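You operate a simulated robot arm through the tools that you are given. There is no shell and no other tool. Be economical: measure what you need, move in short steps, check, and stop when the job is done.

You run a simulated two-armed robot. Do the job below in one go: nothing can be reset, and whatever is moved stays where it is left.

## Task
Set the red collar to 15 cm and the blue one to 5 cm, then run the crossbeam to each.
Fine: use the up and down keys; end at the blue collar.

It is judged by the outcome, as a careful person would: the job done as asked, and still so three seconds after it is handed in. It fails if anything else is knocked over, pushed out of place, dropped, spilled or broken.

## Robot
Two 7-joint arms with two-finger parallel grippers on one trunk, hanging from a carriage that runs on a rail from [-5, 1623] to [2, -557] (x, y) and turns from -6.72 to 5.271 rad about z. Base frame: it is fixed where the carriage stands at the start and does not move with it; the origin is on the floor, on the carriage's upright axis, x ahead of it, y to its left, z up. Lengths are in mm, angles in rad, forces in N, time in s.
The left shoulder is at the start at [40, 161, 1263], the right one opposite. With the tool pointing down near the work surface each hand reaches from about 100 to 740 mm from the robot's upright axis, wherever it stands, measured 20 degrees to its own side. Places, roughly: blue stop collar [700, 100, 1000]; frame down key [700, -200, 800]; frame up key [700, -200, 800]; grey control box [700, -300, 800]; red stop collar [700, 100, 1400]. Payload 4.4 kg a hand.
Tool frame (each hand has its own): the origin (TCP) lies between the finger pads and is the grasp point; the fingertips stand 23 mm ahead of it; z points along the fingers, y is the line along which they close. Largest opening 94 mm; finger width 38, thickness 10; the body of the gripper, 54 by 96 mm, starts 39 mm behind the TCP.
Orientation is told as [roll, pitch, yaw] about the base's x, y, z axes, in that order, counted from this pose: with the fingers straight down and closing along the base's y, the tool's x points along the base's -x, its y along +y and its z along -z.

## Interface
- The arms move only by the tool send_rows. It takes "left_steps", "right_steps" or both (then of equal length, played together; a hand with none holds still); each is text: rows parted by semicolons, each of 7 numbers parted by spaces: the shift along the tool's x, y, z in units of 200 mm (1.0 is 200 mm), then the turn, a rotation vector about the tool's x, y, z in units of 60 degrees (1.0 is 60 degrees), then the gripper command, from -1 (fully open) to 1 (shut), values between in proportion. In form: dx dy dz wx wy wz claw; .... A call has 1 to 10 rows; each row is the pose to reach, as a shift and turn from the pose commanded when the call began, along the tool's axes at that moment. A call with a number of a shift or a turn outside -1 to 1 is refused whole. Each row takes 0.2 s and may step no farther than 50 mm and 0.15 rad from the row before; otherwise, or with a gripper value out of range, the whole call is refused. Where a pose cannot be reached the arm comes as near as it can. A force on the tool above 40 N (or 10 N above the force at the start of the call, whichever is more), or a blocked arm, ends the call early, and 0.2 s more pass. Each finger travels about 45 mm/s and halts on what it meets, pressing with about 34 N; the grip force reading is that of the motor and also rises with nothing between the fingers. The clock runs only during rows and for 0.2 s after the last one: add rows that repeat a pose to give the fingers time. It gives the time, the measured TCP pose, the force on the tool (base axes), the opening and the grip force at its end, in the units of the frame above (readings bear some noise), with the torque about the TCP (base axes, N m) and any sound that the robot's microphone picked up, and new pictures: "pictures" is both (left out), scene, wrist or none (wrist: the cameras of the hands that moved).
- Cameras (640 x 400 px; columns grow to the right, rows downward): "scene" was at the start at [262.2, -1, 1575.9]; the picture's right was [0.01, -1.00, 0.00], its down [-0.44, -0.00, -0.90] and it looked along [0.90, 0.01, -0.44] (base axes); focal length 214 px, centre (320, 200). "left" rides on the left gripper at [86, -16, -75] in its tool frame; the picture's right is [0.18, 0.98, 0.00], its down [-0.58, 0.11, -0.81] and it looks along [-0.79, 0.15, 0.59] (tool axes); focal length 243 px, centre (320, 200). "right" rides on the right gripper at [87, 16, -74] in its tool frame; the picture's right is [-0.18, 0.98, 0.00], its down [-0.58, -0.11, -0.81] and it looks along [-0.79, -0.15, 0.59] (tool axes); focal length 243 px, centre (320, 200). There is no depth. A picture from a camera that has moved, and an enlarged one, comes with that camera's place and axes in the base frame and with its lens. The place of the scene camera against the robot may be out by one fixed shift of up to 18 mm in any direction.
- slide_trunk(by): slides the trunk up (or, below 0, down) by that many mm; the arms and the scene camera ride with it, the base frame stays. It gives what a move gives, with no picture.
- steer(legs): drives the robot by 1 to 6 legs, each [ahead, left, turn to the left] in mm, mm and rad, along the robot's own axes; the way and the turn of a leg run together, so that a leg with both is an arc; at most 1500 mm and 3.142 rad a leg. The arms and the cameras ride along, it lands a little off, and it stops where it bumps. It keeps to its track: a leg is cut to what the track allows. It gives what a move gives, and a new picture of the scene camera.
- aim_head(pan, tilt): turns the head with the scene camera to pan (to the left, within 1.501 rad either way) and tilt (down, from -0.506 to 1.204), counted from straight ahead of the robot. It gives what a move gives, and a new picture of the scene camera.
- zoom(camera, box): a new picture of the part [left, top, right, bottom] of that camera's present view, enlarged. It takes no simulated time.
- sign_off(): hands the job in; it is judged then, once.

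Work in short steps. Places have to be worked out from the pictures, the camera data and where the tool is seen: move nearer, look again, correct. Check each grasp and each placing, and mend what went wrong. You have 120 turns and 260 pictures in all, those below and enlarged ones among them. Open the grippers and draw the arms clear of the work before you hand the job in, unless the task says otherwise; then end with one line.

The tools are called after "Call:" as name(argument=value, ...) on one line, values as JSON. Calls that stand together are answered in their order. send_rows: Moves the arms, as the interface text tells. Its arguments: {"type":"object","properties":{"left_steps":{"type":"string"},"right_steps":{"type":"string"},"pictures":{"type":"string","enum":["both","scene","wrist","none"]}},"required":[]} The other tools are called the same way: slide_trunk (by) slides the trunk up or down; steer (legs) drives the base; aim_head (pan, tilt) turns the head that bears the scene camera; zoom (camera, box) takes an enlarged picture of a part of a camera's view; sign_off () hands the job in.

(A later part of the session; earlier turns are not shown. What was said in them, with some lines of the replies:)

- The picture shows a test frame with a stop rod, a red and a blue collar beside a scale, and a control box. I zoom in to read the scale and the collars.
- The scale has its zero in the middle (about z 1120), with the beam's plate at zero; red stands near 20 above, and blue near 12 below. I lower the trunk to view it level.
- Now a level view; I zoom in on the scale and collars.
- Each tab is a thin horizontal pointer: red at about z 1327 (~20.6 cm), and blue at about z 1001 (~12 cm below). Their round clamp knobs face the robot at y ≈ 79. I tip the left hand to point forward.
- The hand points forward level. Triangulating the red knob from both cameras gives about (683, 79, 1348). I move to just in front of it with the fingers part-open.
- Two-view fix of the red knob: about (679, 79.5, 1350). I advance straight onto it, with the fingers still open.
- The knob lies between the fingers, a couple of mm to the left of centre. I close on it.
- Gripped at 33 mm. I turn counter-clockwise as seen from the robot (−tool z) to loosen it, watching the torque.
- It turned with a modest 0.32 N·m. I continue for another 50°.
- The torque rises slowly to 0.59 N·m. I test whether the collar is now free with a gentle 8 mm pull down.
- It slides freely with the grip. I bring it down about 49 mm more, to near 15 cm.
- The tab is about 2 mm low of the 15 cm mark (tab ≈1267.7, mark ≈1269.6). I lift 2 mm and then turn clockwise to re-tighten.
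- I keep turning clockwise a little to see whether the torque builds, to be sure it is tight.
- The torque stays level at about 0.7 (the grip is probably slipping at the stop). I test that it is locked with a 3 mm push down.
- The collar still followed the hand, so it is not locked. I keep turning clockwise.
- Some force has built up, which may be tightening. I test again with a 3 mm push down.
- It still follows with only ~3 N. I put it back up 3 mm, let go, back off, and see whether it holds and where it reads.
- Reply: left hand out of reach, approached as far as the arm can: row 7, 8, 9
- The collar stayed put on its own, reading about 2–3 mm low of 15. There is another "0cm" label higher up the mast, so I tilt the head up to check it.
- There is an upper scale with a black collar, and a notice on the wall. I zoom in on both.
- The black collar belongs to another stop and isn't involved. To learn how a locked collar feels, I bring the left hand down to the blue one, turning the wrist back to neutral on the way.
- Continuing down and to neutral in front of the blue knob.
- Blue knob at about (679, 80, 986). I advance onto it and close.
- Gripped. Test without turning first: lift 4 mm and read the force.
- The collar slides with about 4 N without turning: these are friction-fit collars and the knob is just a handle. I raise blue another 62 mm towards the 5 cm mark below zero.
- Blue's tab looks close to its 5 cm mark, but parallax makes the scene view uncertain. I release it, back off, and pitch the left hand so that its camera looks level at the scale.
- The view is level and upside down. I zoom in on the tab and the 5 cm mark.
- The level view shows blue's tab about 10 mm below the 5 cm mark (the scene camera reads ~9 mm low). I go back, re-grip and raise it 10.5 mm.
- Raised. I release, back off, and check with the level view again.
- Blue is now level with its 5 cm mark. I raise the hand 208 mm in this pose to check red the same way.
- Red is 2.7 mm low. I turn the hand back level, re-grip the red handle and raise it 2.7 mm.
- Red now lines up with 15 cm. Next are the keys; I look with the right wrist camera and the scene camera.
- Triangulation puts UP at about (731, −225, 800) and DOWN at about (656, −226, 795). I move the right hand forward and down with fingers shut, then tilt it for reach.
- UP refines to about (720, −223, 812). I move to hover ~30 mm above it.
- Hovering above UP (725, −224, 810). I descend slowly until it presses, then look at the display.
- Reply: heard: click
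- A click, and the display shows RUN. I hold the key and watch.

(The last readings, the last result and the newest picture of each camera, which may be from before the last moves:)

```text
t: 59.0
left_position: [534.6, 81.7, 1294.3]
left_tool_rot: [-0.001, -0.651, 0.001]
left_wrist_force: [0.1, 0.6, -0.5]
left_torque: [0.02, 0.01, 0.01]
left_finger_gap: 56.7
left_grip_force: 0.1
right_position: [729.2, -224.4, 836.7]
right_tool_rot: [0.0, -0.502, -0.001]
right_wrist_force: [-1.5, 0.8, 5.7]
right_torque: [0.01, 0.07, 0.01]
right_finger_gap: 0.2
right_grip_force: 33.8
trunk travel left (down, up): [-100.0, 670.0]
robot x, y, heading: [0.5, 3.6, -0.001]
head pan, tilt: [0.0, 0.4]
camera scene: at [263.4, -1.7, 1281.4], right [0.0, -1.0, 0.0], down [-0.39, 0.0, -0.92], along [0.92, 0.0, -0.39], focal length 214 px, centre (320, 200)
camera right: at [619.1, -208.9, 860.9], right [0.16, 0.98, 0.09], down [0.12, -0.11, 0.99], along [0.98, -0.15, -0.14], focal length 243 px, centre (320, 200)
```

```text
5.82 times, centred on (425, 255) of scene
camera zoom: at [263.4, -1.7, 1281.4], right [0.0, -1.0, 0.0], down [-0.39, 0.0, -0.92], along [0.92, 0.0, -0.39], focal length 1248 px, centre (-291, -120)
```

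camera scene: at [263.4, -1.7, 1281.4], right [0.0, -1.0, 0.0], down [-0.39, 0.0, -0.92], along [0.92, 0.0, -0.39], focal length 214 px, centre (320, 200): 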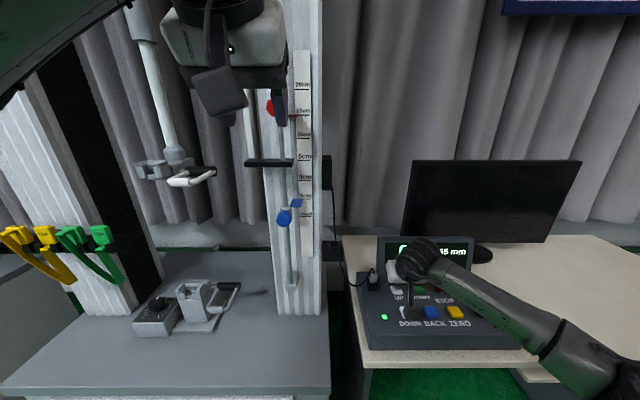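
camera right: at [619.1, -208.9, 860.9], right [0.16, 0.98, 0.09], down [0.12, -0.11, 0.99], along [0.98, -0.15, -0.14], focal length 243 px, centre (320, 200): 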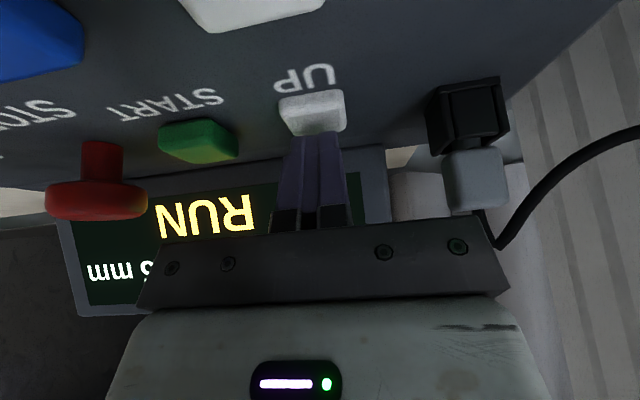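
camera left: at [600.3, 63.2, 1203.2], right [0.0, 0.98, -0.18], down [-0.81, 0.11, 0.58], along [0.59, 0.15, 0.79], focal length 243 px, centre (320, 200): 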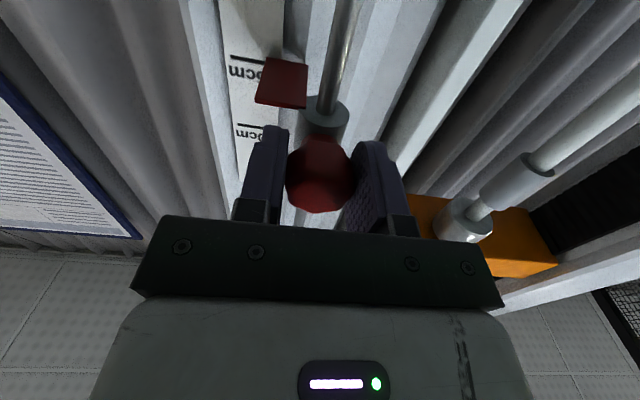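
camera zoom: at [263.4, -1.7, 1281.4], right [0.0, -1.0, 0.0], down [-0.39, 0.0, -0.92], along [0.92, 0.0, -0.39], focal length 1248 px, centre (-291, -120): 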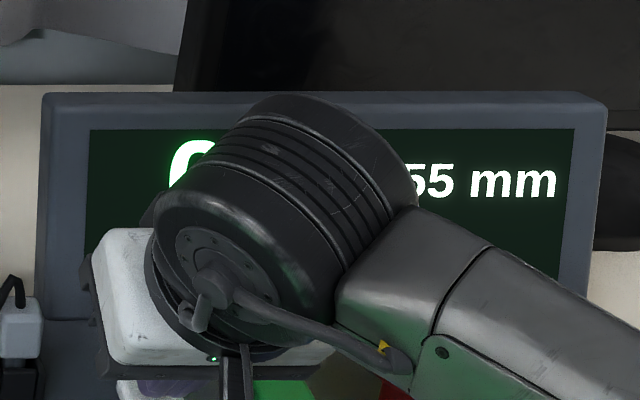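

About 37 mm/s while held. I hold about 1.4 s more, then lift off to check that release stops it short of red.

Call:
send_rows(right_steps="0 0 0 0 0 0 1; 0 0 0 0 0 0 1; 0 0 0 0 0 0 1; 0 0 0 0 0 0 1; 0 0 0 0 0 0 1; 0 0 0 0 0 0 1; -0.0363 0 -0.0656 0 0 0 1; -0.0363 0 -0.0656 0 0 0 1", pictures="both")

Call:
zoom(camera="scene", box=[370, 225, 480, 285])

Call:
zoom(camera="scene", box=[240, 70, 340, 230])

```text
t: 60.8
left_position: [535.2, 81.9, 1294.1]
left_tool_rot: [0.0, -0.65, 0.001]
left_wrist_force: [0.5, -0.5, -0.8]
left_torque: [0.01, 0.02, 0.02]
left_finger_gap: 56.4
left_grip_force: 0.1
right_position: [728.8, -225.1, 851.0]
right_tool_rot: [0.0, -0.498, 0.0]
right_wrist_force: [0.7, 0.4, 0.2]
right_torque: [-0.03, -0.03, 0.01]
right_finger_gap: 0.0
right_grip_force: 34.0
trunk travel left (down, up): [-100.0, 670.0]
robot x, y, heading: [-2.1, -0.5, 0.004]
head pan, tilt: [0.0, 0.4]
camera scene: at [263.1, -1.6, 1281.2], right [0.0, -1.0, 0.0], down [-0.39, 0.0, -0.92], along [0.92, 0.0, -0.39], focal length 214 px, centre (320, 200)
camera right: at [618.5, -208.5, 875.3], right [0.16, 0.98, 0.09], down [0.12, -0.11, 0.99], along [0.98, -0.15, -0.14], focal length 243 px, centre (320, 200)
```

scene: 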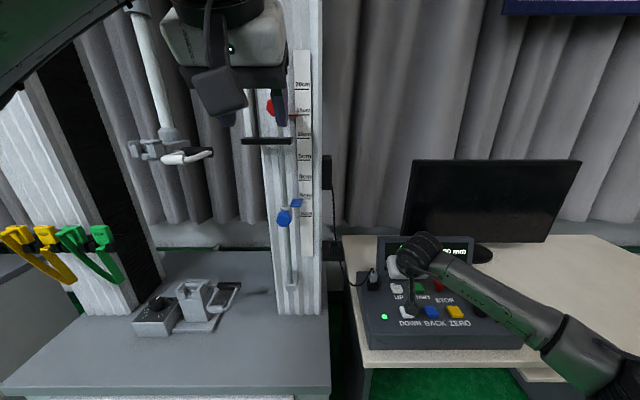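
right: 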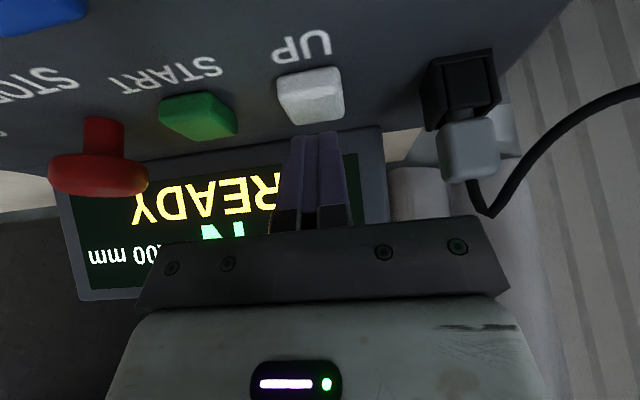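

```text
5.82 times, centred on (425, 255) of scene
camera zoom: at [263.1, -1.6, 1281.2], right [0.0, -1.0, 0.0], down [-0.39, 0.0, -0.92], along [0.92, 0.0, -0.39], focal length 1248 px, centre (-291, -120)
```

zoom: 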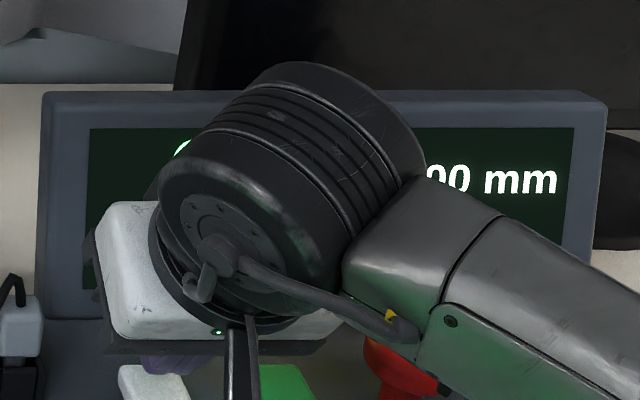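

```text
2.50 times, centred on (290, 150) of scene
camera zoom: at [263.1, -1.6, 1281.2], right [0.0, -1.0, 0.0], down [-0.39, 0.0, -0.92], along [0.92, 0.0, -0.39], focal length 536 px, centre (395, 325)
```

zoom: 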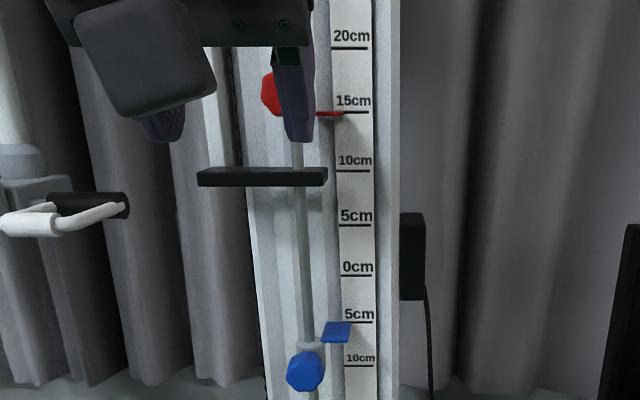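

It stops on release at 100 mm, with the plate at about 10 cm. I pulse UP for about 0.8 s to get near red.

Call:
send_rows(right_steps="0.0363 0 0.0656 0 0 0 1; 0.0363 0 0.0656 0 0 0 1; 0.0363 0 0.0656 0 0 0 1; 0.0363 0 0.0656 0 0 0 1; 0.0363 0 0.0656 0 0 0 1; 0 0 0 0 0 0 1; 0 0 0 0 0 0 1", pictures="both")

Call:
zoom(camera="scene", box=[240, 70, 340, 170])

```text
t: 62.4
left_position: [534.6, 80.6, 1293.1]
left_tool_rot: [-0.003, -0.651, 0.001]
left_wrist_force: [0.2, 0.0, 0.4]
left_torque: [0.0, 0.02, 0.01]
left_finger_gap: 56.5
left_grip_force: 0.0
right_position: [730.6, -224.7, 853.5]
right_tool_rot: [-0.001, -0.499, -0.002]
right_wrist_force: [-0.1, -0.3, 0.2]
right_torque: [-0.01, -0.02, -0.02]
right_finger_gap: 0.0
right_grip_force: 34.0
trunk travel left (down, up): [-100.0, 670.0]
robot x, y, heading: [-6.8, -0.1, -0.001]
head pan, tilt: [0.0, 0.4]
heard: click
camera scene: at [263.0, -1.6, 1281.2], right [0.0, -1.0, 0.0], down [-0.39, 0.0, -0.92], along [0.92, 0.0, -0.39], focal length 214 px, centre (320, 200)
camera right: at [618.9, -208.3, 875.9], right [0.16, 0.98, 0.09], down [0.12, -0.11, 0.99], along [0.98, -0.15, -0.14], focal length 243 px, centre (320, 200)
```

scene: 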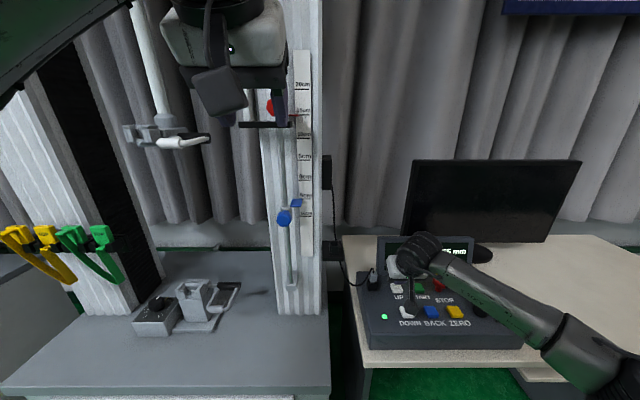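
right: 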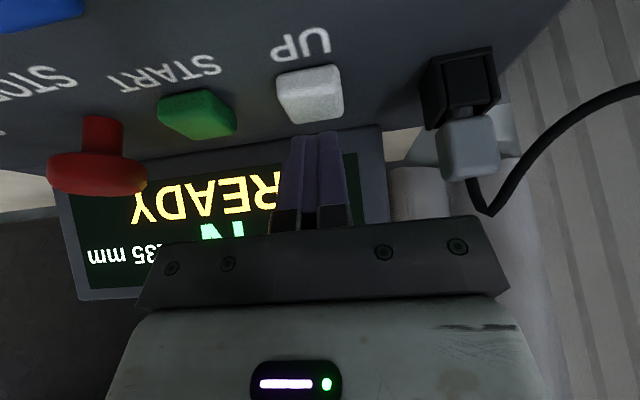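

```text
4.00 times, centred on (290, 120) of scene
camera zoom: at [263.0, -1.6, 1281.2], right [0.0, -1.0, 0.0], down [-0.39, 0.0, -0.92], along [0.92, 0.0, -0.39], focal length 858 px, centre (440, 520)
```

zoom: 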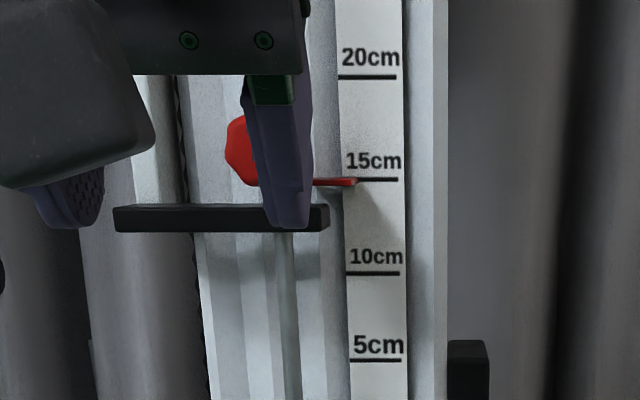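

At 135 mm, with about 10 mm left to red. I move the left hand aside for a clear view and pulse UP briefly.

Call:
send_rows(left_steps="0 0.2 0 0 0 0 -0.2; 0 0.4 0 0 0 0 -0.2; 0 0.6 0 0 0 0 -0.2; 0 0.75 0 0 0 0 -0.2; 0 0.75 0 0 0 0 -0.2", right_steps="0.0363 0 0.0656 0 0 0 1; 0 0 0 0 0 0 1; 0 0 0 0 0 0 1; 0 0 0 0 0 0 1; 0 0 0 0 0 0 1", pictures="both")

Call:
zoom(camera="scene", box=[240, 70, 340, 170])

```text
t: 63.6
left_position: [535.0, 230.6, 1295.0]
left_tool_rot: [-0.001, -0.652, 0.001]
left_wrist_force: [-0.7, -0.4, 0.4]
left_torque: [0.03, -0.01, 0.02]
left_finger_gap: 56.4
left_grip_force: 0.0
right_position: [731.2, -224.6, 852.0]
right_tool_rot: [0.002, -0.5, 0.001]
right_wrist_force: [-0.1, -0.1, -0.2]
right_torque: [0.01, -0.02, 0.0]
right_finger_gap: 0.0
right_grip_force: 34.4
trunk travel left (down, up): [-100.0, 670.0]
robot x, y, heading: [-0.9, 0.2, 0.0]
head pan, tilt: [0.0, 0.4]
heard: click
camera scene: at [263.1, -2.1, 1281.3], right [0.0, -1.0, 0.0], down [-0.39, 0.0, -0.92], along [0.92, 0.0, -0.39], focal length 214 px, centre (320, 200)
camera right: at [620.8, -208.6, 875.2], right [0.16, 0.98, 0.09], down [0.12, -0.11, 0.99], along [0.98, -0.15, -0.14], focal length 243 px, centre (320, 200)
camera left: at [420.4, 213.5, 1302.3], right [-0.15, 0.98, -0.11], down [-0.03, 0.11, 0.99], along [0.99, 0.15, 0.01], focal length 243 px, centre (320, 200)
```

scene: 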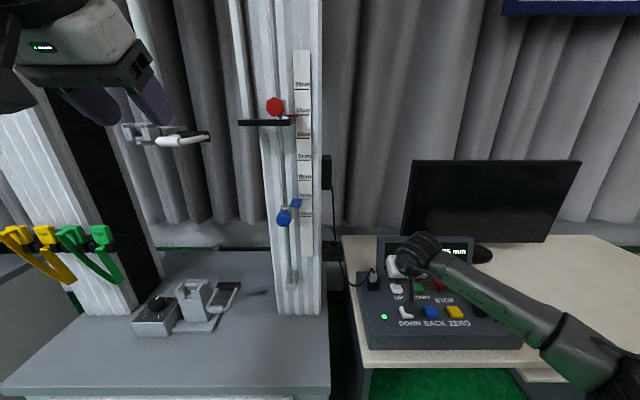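
right: 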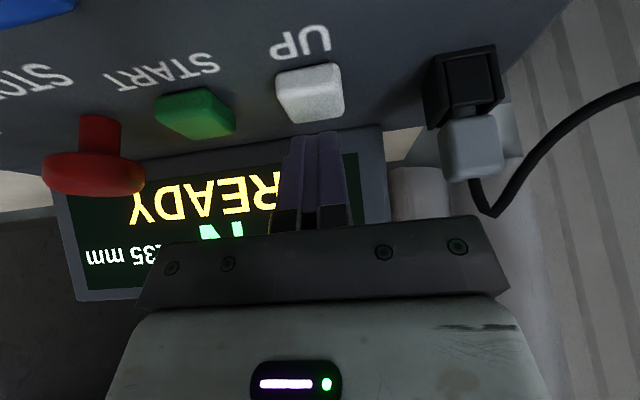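
left: 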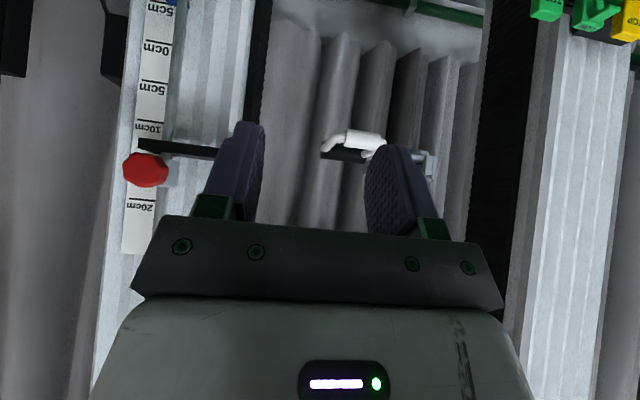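

```text
4.00 times, centred on (290, 120) of scene
camera zoom: at [263.1, -2.1, 1281.3], right [0.0, -1.0, 0.0], down [-0.39, 0.0, -0.92], along [0.92, 0.0, -0.39], focal length 858 px, centre (440, 520)
```

zoom: 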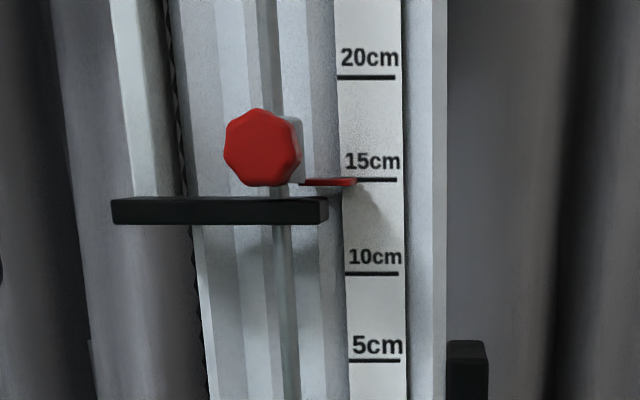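

The plate rose ~4 mm, and ~4–5 mm remain. I pulse again.

Call:
send_rows(right_steps="0.0363 0 0.0656 0 0 0 1; 0 0 0 0 0 0 1; 0 0 0 0 0 0 1", pictures="none")

Call:
zoom(camera="scene", box=[240, 70, 340, 170])

Call:
zoom(camera="right", box=[60, 170, 300, 310])

```text
t: 64.4
left_position: [536.1, 231.6, 1295.3]
left_tool_rot: [-0.003, -0.651, 0.003]
left_wrist_force: [-0.4, -0.5, 0.3]
left_torque: [0.0, 0.0, -0.02]
left_finger_gap: 56.4
left_grip_force: 0.1
right_position: [731.0, -223.0, 851.6]
right_tool_rot: [0.0, -0.499, -0.002]
right_wrist_force: [0.9, 0.5, 0.1]
right_torque: [-0.03, 0.01, -0.02]
right_finger_gap: 0.4
right_grip_force: 34.1
trunk travel left (down, up): [-100.0, 670.0]
robot x, y, heading: [1.6, 1.1, 0.003]
head pan, tilt: [0.0, 0.4]
heard: click
```

```text
4.00 times, centred on (290, 120) of scene
camera zoom: at [262.9, -1.5, 1281.2], right [0.0, -1.0, 0.0], down [-0.39, 0.0, -0.92], along [0.92, 0.0, -0.39], focal length 858 px, centre (440, 520)
```

zoom: 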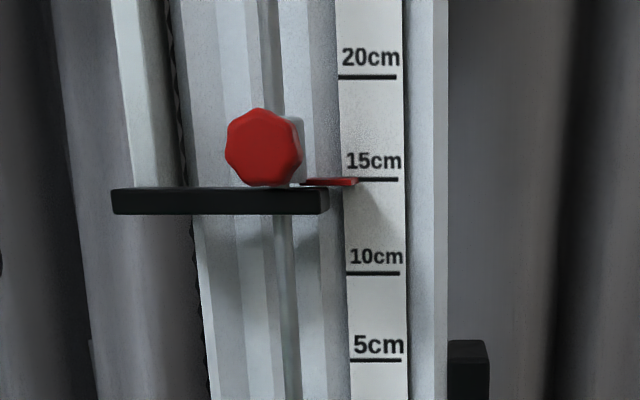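

```text
2.67 times, centred on (180, 240) of right
camera zoom: at [620.1, -207.3, 875.6], right [0.16, 0.98, 0.09], down [0.12, -0.11, 0.99], along [0.98, -0.15, -0.14], focal length 647 px, centre (693, 93)
```

zoom: 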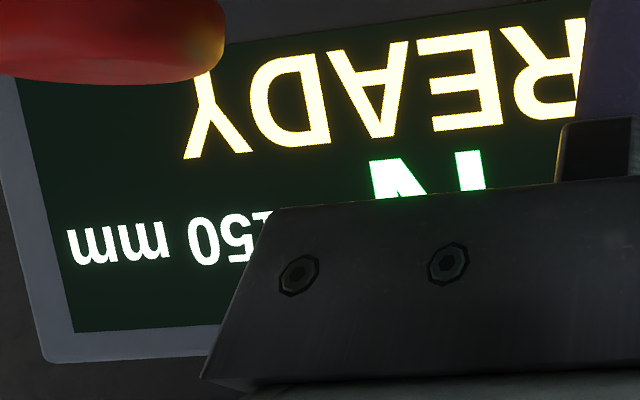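

The display reads 150 mm, and the plate looks about at the tab. One more short pulse to see whether it stops at the collar.

Call:
send_rows(right_steps="0.0363 0 0.0656 0 0 0 1; 0 0 0 0 0 0 1; 0 0 0 0 0 0 1", pictures="none")

Call:
zoom(camera="scene", box=[240, 70, 340, 170])

Call:
zoom(camera="right", box=[60, 170, 300, 310])

```text
t: 65.2
left_position: [534.3, 231.5, 1295.4]
left_tool_rot: [-0.003, -0.65, 0.003]
left_wrist_force: [-0.4, 0.1, 0.6]
left_torque: [0.03, -0.02, 0.0]
left_finger_gap: 56.3
left_grip_force: 0.1
right_position: [732.2, -224.9, 852.8]
right_tool_rot: [-0.001, -0.499, -0.001]
right_wrist_force: [-0.2, 0.1, 0.6]
right_torque: [0.01, -0.02, 0.01]
right_finger_gap: 0.0
right_grip_force: 33.6
trunk travel left (down, up): [-100.0, 670.0]
robot x, y, heading: [-2.9, 2.6, -0.002]
head pan, tilt: [0.0, 0.4]
heard: click
```

```text
4.00 times, centred on (290, 120) of scene
camera zoom: at [262.9, -1.5, 1281.2], right [0.0, -1.0, 0.0], down [-0.39, 0.0, -0.92], along [0.92, 0.0, -0.39], focal length 858 px, centre (440, 520)
```

zoom: 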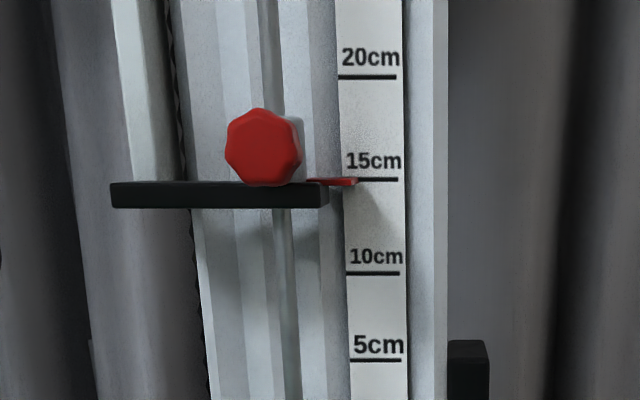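

```text
2.67 times, centred on (180, 240) of right
camera zoom: at [620.3, -208.2, 876.2], right [0.16, 0.98, 0.09], down [0.12, -0.11, 0.99], along [0.98, -0.15, -0.14], focal length 647 px, centre (693, 93)
```

zoom: 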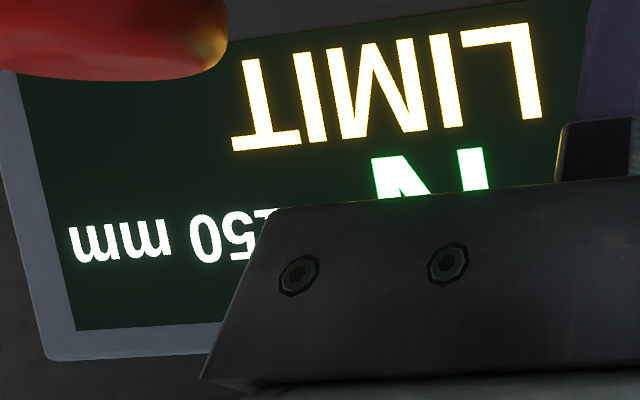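

The display shows LIMIT at 150 mm with the plate against the red collar, which hasn't moved. Now I lift and move to hover over DOWN.

Call:
send_rows(right_steps="-0.0557 0 -0.1006 0 0 0 1; 0.1 -0.006 -0.18 0 0 0 1; 0.242 -0.0125 -0.265 0 0 0 1; 0.242 -0.0125 -0.265 0 0 0 1", pictures="both")

Call:
zoom(camera="scene", box=[345, 220, 535, 350])

```text
t: 66.2
left_position: [535.5, 230.8, 1295.1]
left_tool_rot: [-0.001, -0.65, 0.002]
left_wrist_force: [0.4, 0.3, 0.1]
left_torque: [-0.01, -0.01, 0.01]
left_finger_gap: 56.1
left_grip_force: 0.1
right_position: [662.7, -225.9, 874.3]
right_tool_rot: [0.001, -0.501, -0.003]
right_wrist_force: [0.3, -0.2, -0.5]
right_torque: [-0.02, -0.03, 0.01]
right_finger_gap: 0.1
right_grip_force: 34.0
trunk travel left (down, up): [-100.0, 670.0]
robot x, y, heading: [2.5, 4.3, -0.002]
head pan, tilt: [0.0, 0.4]
camera scene: at [263.4, -1.3, 1281.4], right [0.0, -1.0, 0.0], down [-0.39, 0.0, -0.92], along [0.92, 0.0, -0.39], focal length 214 px, centre (320, 200)
camera right: at [552.2, -210.0, 898.6], right [0.16, 0.98, 0.09], down [0.12, -0.11, 0.99], along [0.98, -0.15, -0.14], focal length 243 px, centre (320, 200)
```

scene: 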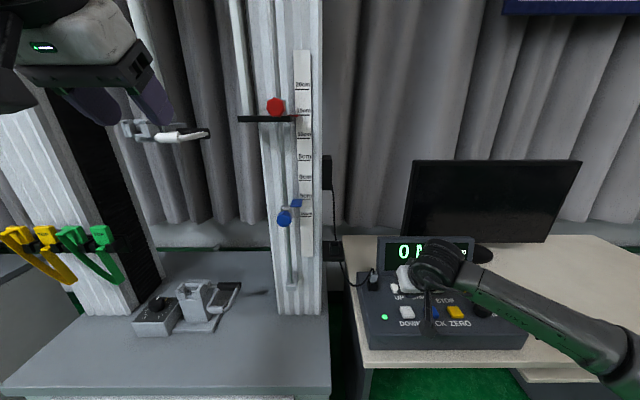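
right: 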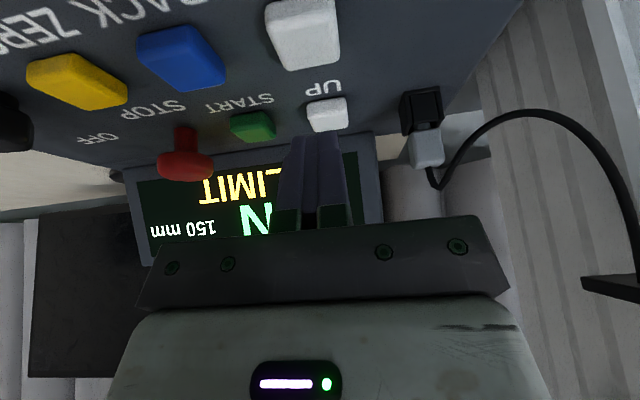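

```text
3.08 times, centred on (440, 285) of scene
camera zoom: at [263.4, -1.3, 1281.4], right [0.0, -1.0, 0.0], down [-0.39, 0.0, -0.92], along [0.92, 0.0, -0.39], focal length 660 px, centre (-49, -62)
```

zoom: 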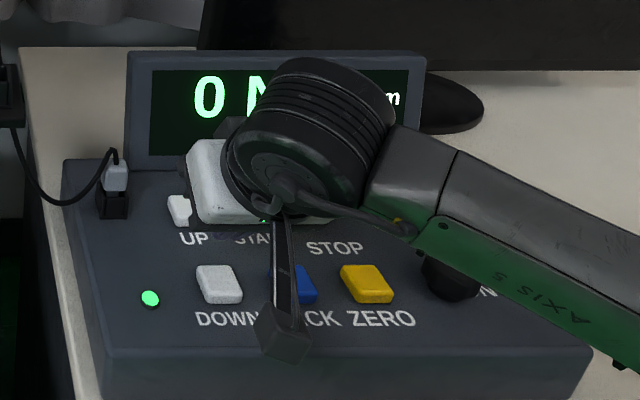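

DOWN is at about (657, −228, 800), and the hand hovers over it. I descend in small steps.

Call:
send_rows(right_steps="0.046 -0.008 0.083 0 0 0 1; 0.087 -0.01 0.1575 0 0 0 1; 0.0944 -0.01 0.1706 0 0 0 1; 0.1016 -0.01 0.1838 0 0 0 1", pictures="wrist")

```text
t: 67.2
left_position: [534.3, 230.3, 1295.5]
left_tool_rot: [-0.001, -0.651, 0.001]
left_wrist_force: [0.3, -0.1, -0.7]
left_torque: [-0.01, 0.02, 0.01]
left_finger_gap: 56.6
left_grip_force: 0.1
right_position: [663.1, -229.0, 836.2]
right_tool_rot: [0.001, -0.504, -0.001]
right_wrist_force: [-6.5, -0.7, 16.5]
right_torque: [0.01, 0.28, -0.05]
right_finger_gap: 0.0
right_grip_force: 34.2
trunk travel left (down, up): [-100.0, 670.0]
robot x, y, heading: [2.2, 0.4, -0.004]
head pan, tilt: [0.0, 0.4]
heard: click
camera right: at [551.5, -213.7, 859.2], right [0.16, 0.98, 0.09], down [0.12, -0.11, 0.99], along [0.98, -0.15, -0.14], focal length 243 px, centre (320, 200)
```

right: 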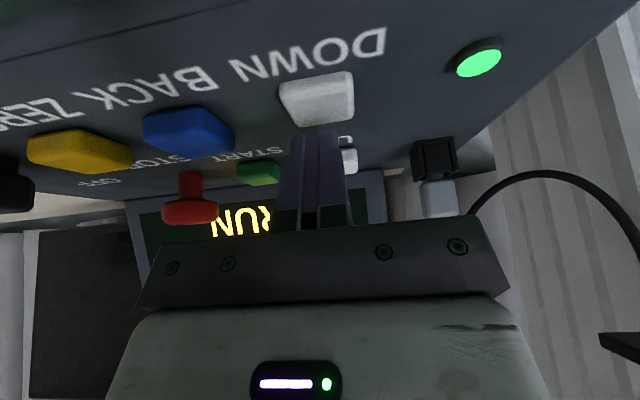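

RUN again, heading down. I ease the force by 2 mm and hold.

Call:
send_rows(right_steps="-0.0048 0 -0.0088 0 0 0 1; -0.0048 0 -0.0088 0 0 0 1; -0.0048 0 -0.0088 0 0 0 1; -0.0048 0 -0.0088 0 0 0 1; -0.0048 0 -0.0088 0 0 0 1; -0.0048 0 -0.0088 0 0 0 1; -0.0048 0 -0.0088 0 0 0 1; -0.0048 0 -0.0088 0 0 0 1; -0.0048 0 -0.0088 0 0 0 1", pictures="scene")

```text
t: 69.2
left_position: [535.1, 231.4, 1295.4]
left_tool_rot: [-0.003, -0.65, 0.002]
left_wrist_force: [-0.2, 0.0, 0.1]
left_torque: [-0.02, 0.02, -0.02]
left_finger_gap: 56.4
left_grip_force: 0.0
right_position: [663.8, -229.5, 836.4]
right_tool_rot: [0.0, -0.501, -0.001]
right_wrist_force: [-3.0, 1.2, 13.7]
right_torque: [0.02, 0.17, 0.05]
right_finger_gap: 0.0
right_grip_force: 33.8
trunk travel left (down, up): [-100.0, 670.0]
robot x, y, heading: [3.1, -2.0, -0.002]
head pan, tilt: [0.0, 0.4]
camera scene: at [263.5, -1.8, 1281.4], right [0.0, -1.0, 0.0], down [-0.39, 0.0, -0.92], along [0.92, 0.0, -0.39], focal length 214 px, centre (320, 200)
```

scene: 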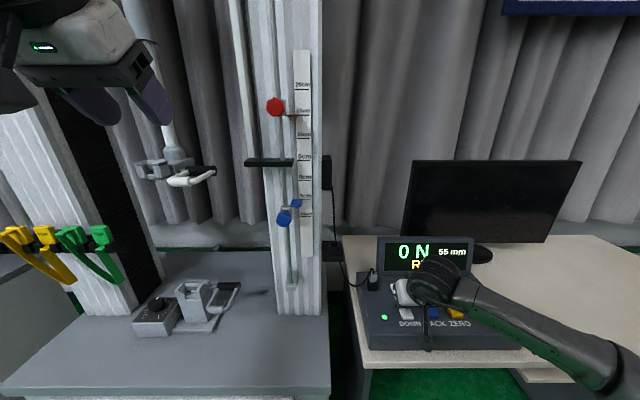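

At 55 mm. I hold for another 2 s.

Call:
send_rows(right_steps="0 0 0 0 0 0 1; 0 0 0 0 0 0 1; 0 0 0 0 0 0 1; 0 0 0 0 0 0 1; 0 0 0 0 0 0 1; 0 0 0 0 0 0 1; 0 0 0 0 0 0 1; 0 0 0 0 0 0 1; 0 0 0 0 0 0 1", pictures="scene")

Call:
zoom(camera="scene", box=[240, 150, 340, 250])

```text
t: 71.2
left_position: [535.2, 231.2, 1295.4]
left_tool_rot: [-0.002, -0.65, 0.003]
left_wrist_force: [-0.1, -0.4, 0.0]
left_torque: [-0.02, -0.04, -0.04]
left_finger_gap: 56.3
left_grip_force: 0.0
right_position: [662.0, -229.9, 837.0]
right_tool_rot: [-0.001, -0.501, -0.002]
right_wrist_force: [-2.6, 1.3, 13.0]
right_torque: [0.0, 0.14, -0.05]
right_finger_gap: 0.0
right_grip_force: 33.7
trunk travel left (down, up): [-100.0, 670.0]
robot x, y, heading: [1.5, 2.5, 0.002]
head pan, tilt: [0.0, 0.4]
camera scene: at [263.6, -1.8, 1281.5], right [0.0, -1.0, 0.0], down [-0.39, 0.0, -0.92], along [0.92, 0.0, -0.39], focal length 214 px, centre (320, 200)
```

scene: 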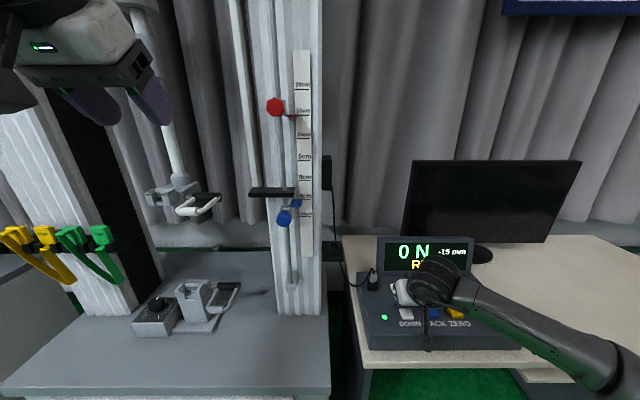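

```text
4.00 times, centred on (290, 200) of scene
camera zoom: at [263.6, -1.8, 1281.5], right [0.0, -1.0, 0.0], down [-0.39, 0.0, -0.92], along [0.92, 0.0, -0.39], focal length 858 px, centre (440, 200)
```

zoom: 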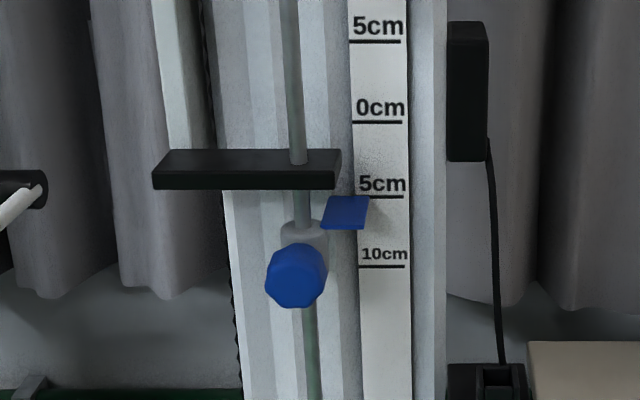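

At −15 mm. I hold ~0.6 s more and check.

Call:
send_rows(right_steps="0 0 0 0 0 0 1; 0 0 0 0 0 0 1; 0 0 0 0 0 0 1", pictures="scene")

Call:
zoom(camera="scene", box=[240, 150, 340, 250])

```text
t: 72.0
left_position: [534.4, 229.9, 1295.6]
left_tool_rot: [-0.003, -0.651, 0.002]
left_wrist_force: [-0.1, 0.5, -0.5]
left_torque: [-0.01, 0.03, 0.0]
left_finger_gap: 56.2
left_grip_force: 0.1
right_position: [662.2, -230.4, 836.5]
right_tool_rot: [0.0, -0.501, 0.0]
right_wrist_force: [-1.4, 0.8, 12.7]
right_torque: [0.05, 0.13, 0.01]
right_finger_gap: 0.0
right_grip_force: 33.2
trunk travel left (down, up): [-100.0, 670.0]
robot x, y, heading: [0.2, -1.6, 0.009]
head pan, tilt: [0.0, 0.4]
camera scene: at [263.6, -1.8, 1281.5], right [0.0, -1.0, 0.0], down [-0.39, 0.0, -0.92], along [0.92, 0.0, -0.39], focal length 214 px, centre (320, 200)
```

scene: 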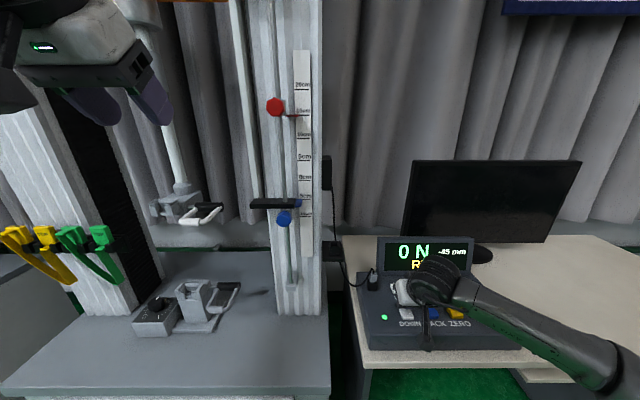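

```text
4.00 times, centred on (290, 200) of scene
camera zoom: at [263.6, -1.8, 1281.5], right [0.0, -1.0, 0.0], down [-0.39, 0.0, -0.92], along [0.92, 0.0, -0.39], focal length 858 px, centre (440, 200)
```

zoom: 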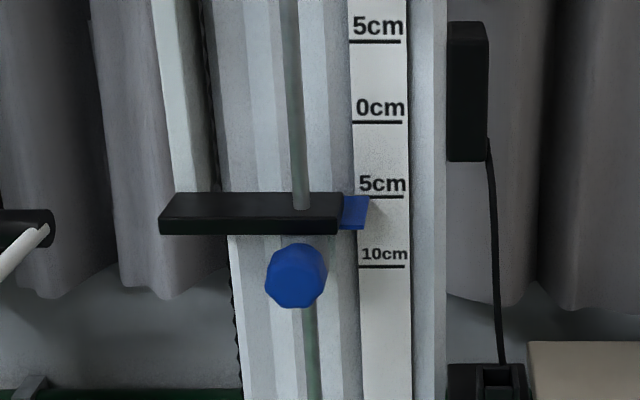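

Nearly at blue. I keep holding until LIMIT shows.

Call:
send_rows(right_steps="0 0 0 0 0 0 1; 0 0 0 0 0 0 1", pictures="both")

Call:
zoom(camera="scene", box=[240, 150, 340, 250])

```text
t: 72.6
left_position: [535.6, 229.9, 1296.7]
left_tool_rot: [-0.002, -0.652, 0.001]
left_wrist_force: [-0.8, 0.5, 0.6]
left_torque: [-0.04, 0.03, 0.0]
left_finger_gap: 56.5
left_grip_force: 0.0
right_position: [662.4, -228.8, 835.4]
right_tool_rot: [0.001, -0.502, -0.003]
right_wrist_force: [-3.0, 0.4, 13.2]
right_torque: [0.03, 0.11, 0.04]
right_finger_gap: 0.0
right_grip_force: 34.1
trunk travel left (down, up): [-100.0, 670.0]
robot x, y, heading: [1.3, -0.2, 0.002]
head pan, tilt: [0.0, 0.4]
camera scene: at [263.6, -1.8, 1281.5], right [0.0, -1.0, 0.0], down [-0.39, 0.0, -0.92], along [0.92, 0.0, -0.39], focal length 214 px, centre (320, 200)
camera right: at [552.0, -213.6, 859.9], right [0.16, 0.98, 0.09], down [0.12, -0.11, 0.99], along [0.98, -0.15, -0.14], focal length 243 px, centre (320, 200)
```

scene: 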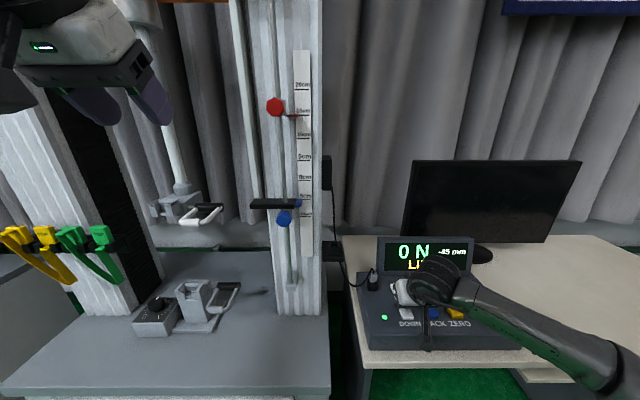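
right: 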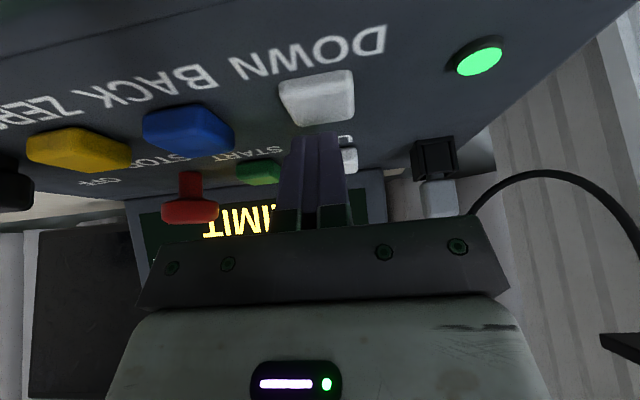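

```text
4.00 times, centred on (290, 200) of scene
camera zoom: at [263.6, -1.8, 1281.5], right [0.0, -1.0, 0.0], down [-0.39, 0.0, -0.92], along [0.92, 0.0, -0.39], focal length 858 px, centre (440, 200)
```

zoom: 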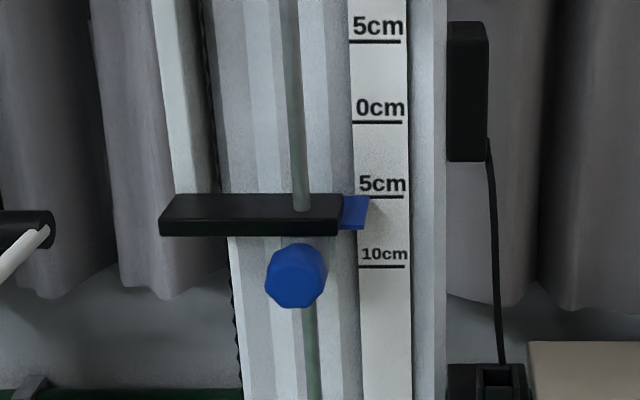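

LIMIT shows with the plate on the blue collar. I lift off the key and draw the hand clear, then read the display.

Call:
send_rows(right_steps="-0.07 0 -0.13 0 0 0 -0; -0.14 0 -0.26 0 0 0 0; -0.21 0 -0.4 0 0 0 0; -0.21 0 -0.62 0 0 0 0; -0.21 0 -0.84 0 0 0 0; -0.21 0 -0.84 0 0 0 0", left_steps="0 0 0 0 0 0 -1; 0 0 0 0 0 0 -1; 0 0 0 0 0 0 -1; 0 0 0 0 0 0 -1; 0 0 0 0 0 0 -1; 0 0 0 0 0 0 -1", pictures="scene")

Call:
zoom(camera="scene", box=[350, 220, 500, 320])

Call:
zoom(camera="scene", box=[240, 70, 340, 250])

```text
t: 74.0
left_position: [534.4, 230.9, 1295.3]
left_tool_rot: [-0.003, -0.651, 0.001]
left_wrist_force: [-0.1, 0.1, 0.3]
left_torque: [0.0, 0.01, -0.01]
left_finger_gap: 94.1
left_grip_force: 0.0
right_position: [618.0, -230.0, 1002.5]
right_tool_rot: [0.003, -0.501, -0.002]
right_wrist_force: [0.4, -0.3, -0.3]
right_torque: [0.01, 0.01, -0.03]
right_finger_gap: 46.9
right_grip_force: 0.0
trunk travel left (down, up): [-100.0, 670.0]
robot x, y, heading: [-0.4, -0.5, -0.005]
head pan, tilt: [0.0, 0.4]
camera scene: at [263.0, -1.4, 1281.3], right [0.0, -1.0, 0.0], down [-0.39, 0.0, -0.92], along [0.92, 0.0, -0.39], focal length 214 px, centre (320, 200)
```

scene: 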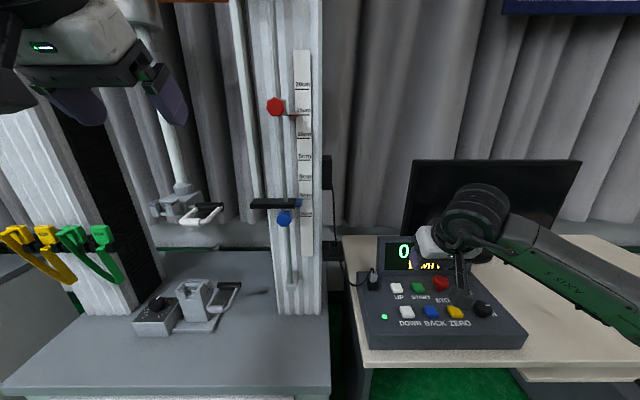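

```text
4.00 times, centred on (425, 270) of scene
camera zoom: at [263.0, -1.4, 1281.3], right [0.0, -1.0, 0.0], down [-0.39, 0.0, -0.92], along [0.92, 0.0, -0.39], focal length 858 px, centre (-100, -80)
```

zoom: 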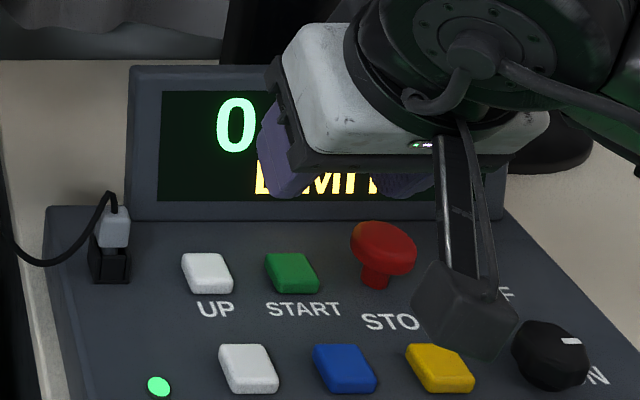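

```text
2.22 times, centred on (290, 160) of scene
camera zoom: at [263.0, -1.4, 1281.3], right [0.0, -1.0, 0.0], down [-0.39, 0.0, -0.92], along [0.92, 0.0, -0.39], focal length 477 px, centre (387, 289)
```

zoom: 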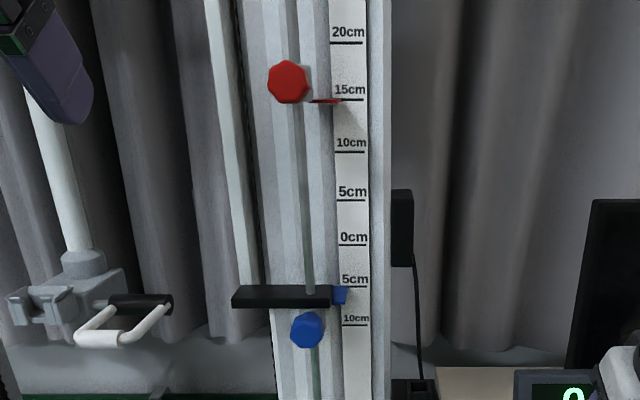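

Both collars are in place and the beam rests at blue. I draw both arms back and open the right gripper.

Call:
send_rows(right_steps="0.056 0 -0.146 0 0 0 -1; 0.112 0 -0.292 0 0 0 -1; 0.168 0 -0.438 0 0 0 -1; 0.224 0 -0.584 0 0 0 -1; 0.28 0 -0.73 0 0 0 -1; 0.28 0 -0.73 0 0 0 -1", left_steps="0.1 0 -0.075 0 0 0 -1; 0.2 0 -0.15 0 0 0 -1; 0.3 0 -0.225 0 0 0 -1; 0.4 0 -0.3 0 0 0 -1; 0.4 0 -0.3 0 0 0 -1; 0.4 0 -0.3 0 0 0 -1", pictures="scene")

Call:
zoom(camera="scene", box=[350, 220, 500, 320])

```text
t: 75.4
left_position: [433.9, 231.8, 1293.6]
left_tool_rot: [0.0, -0.652, 0.001]
left_wrist_force: [-1.0, 0.8, -0.6]
left_torque: [0.02, 0.01, 0.0]
left_finger_gap: 94.3
left_grip_force: 0.1
right_position: [498.7, -230.4, 1104.6]
right_tool_rot: [-0.001, -0.5, 0.0]
right_wrist_force: [-0.1, -0.2, 0.1]
right_torque: [0.0, -0.02, 0.0]
right_finger_gap: 94.0
right_grip_force: 0.1
trunk travel left (down, up): [-100.0, 670.0]
robot x, y, heading: [3.2, -4.1, 0.004]
head pan, tilt: [0.0, 0.4]
camera scene: at [262.9, -1.4, 1281.2], right [0.0, -1.0, 0.0], down [-0.39, 0.0, -0.92], along [0.92, 0.0, -0.39], focal length 214 px, centre (320, 200)
```

scene: 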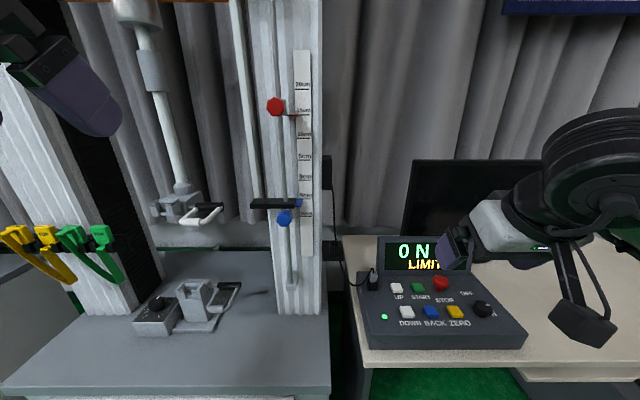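

```text
4.00 times, centred on (425, 270) of scene
camera zoom: at [262.9, -1.4, 1281.2], right [0.0, -1.0, 0.0], down [-0.39, 0.0, -0.92], along [0.92, 0.0, -0.39], focal length 858 px, centre (-100, -80)
```

zoom: 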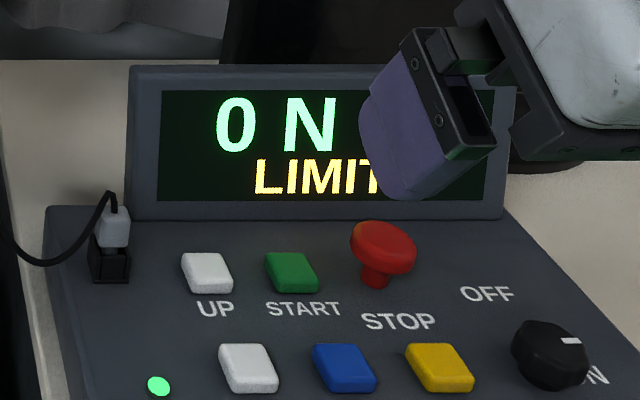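

The beam is at LIMIT on the blue collar, red is at 15 cm, blue is at 5 cm, and the arms are clear. I hand the job in.

Call:
sign_off()

```text
The job is handed in.
```

The red collar is at 15 cm and the blue one at the 5 cm mark below zero; I ran the crossbeam up to red and then down to blue with the UP and DOWN keys, it stopped with LIMIT at each, and it rests at blue.
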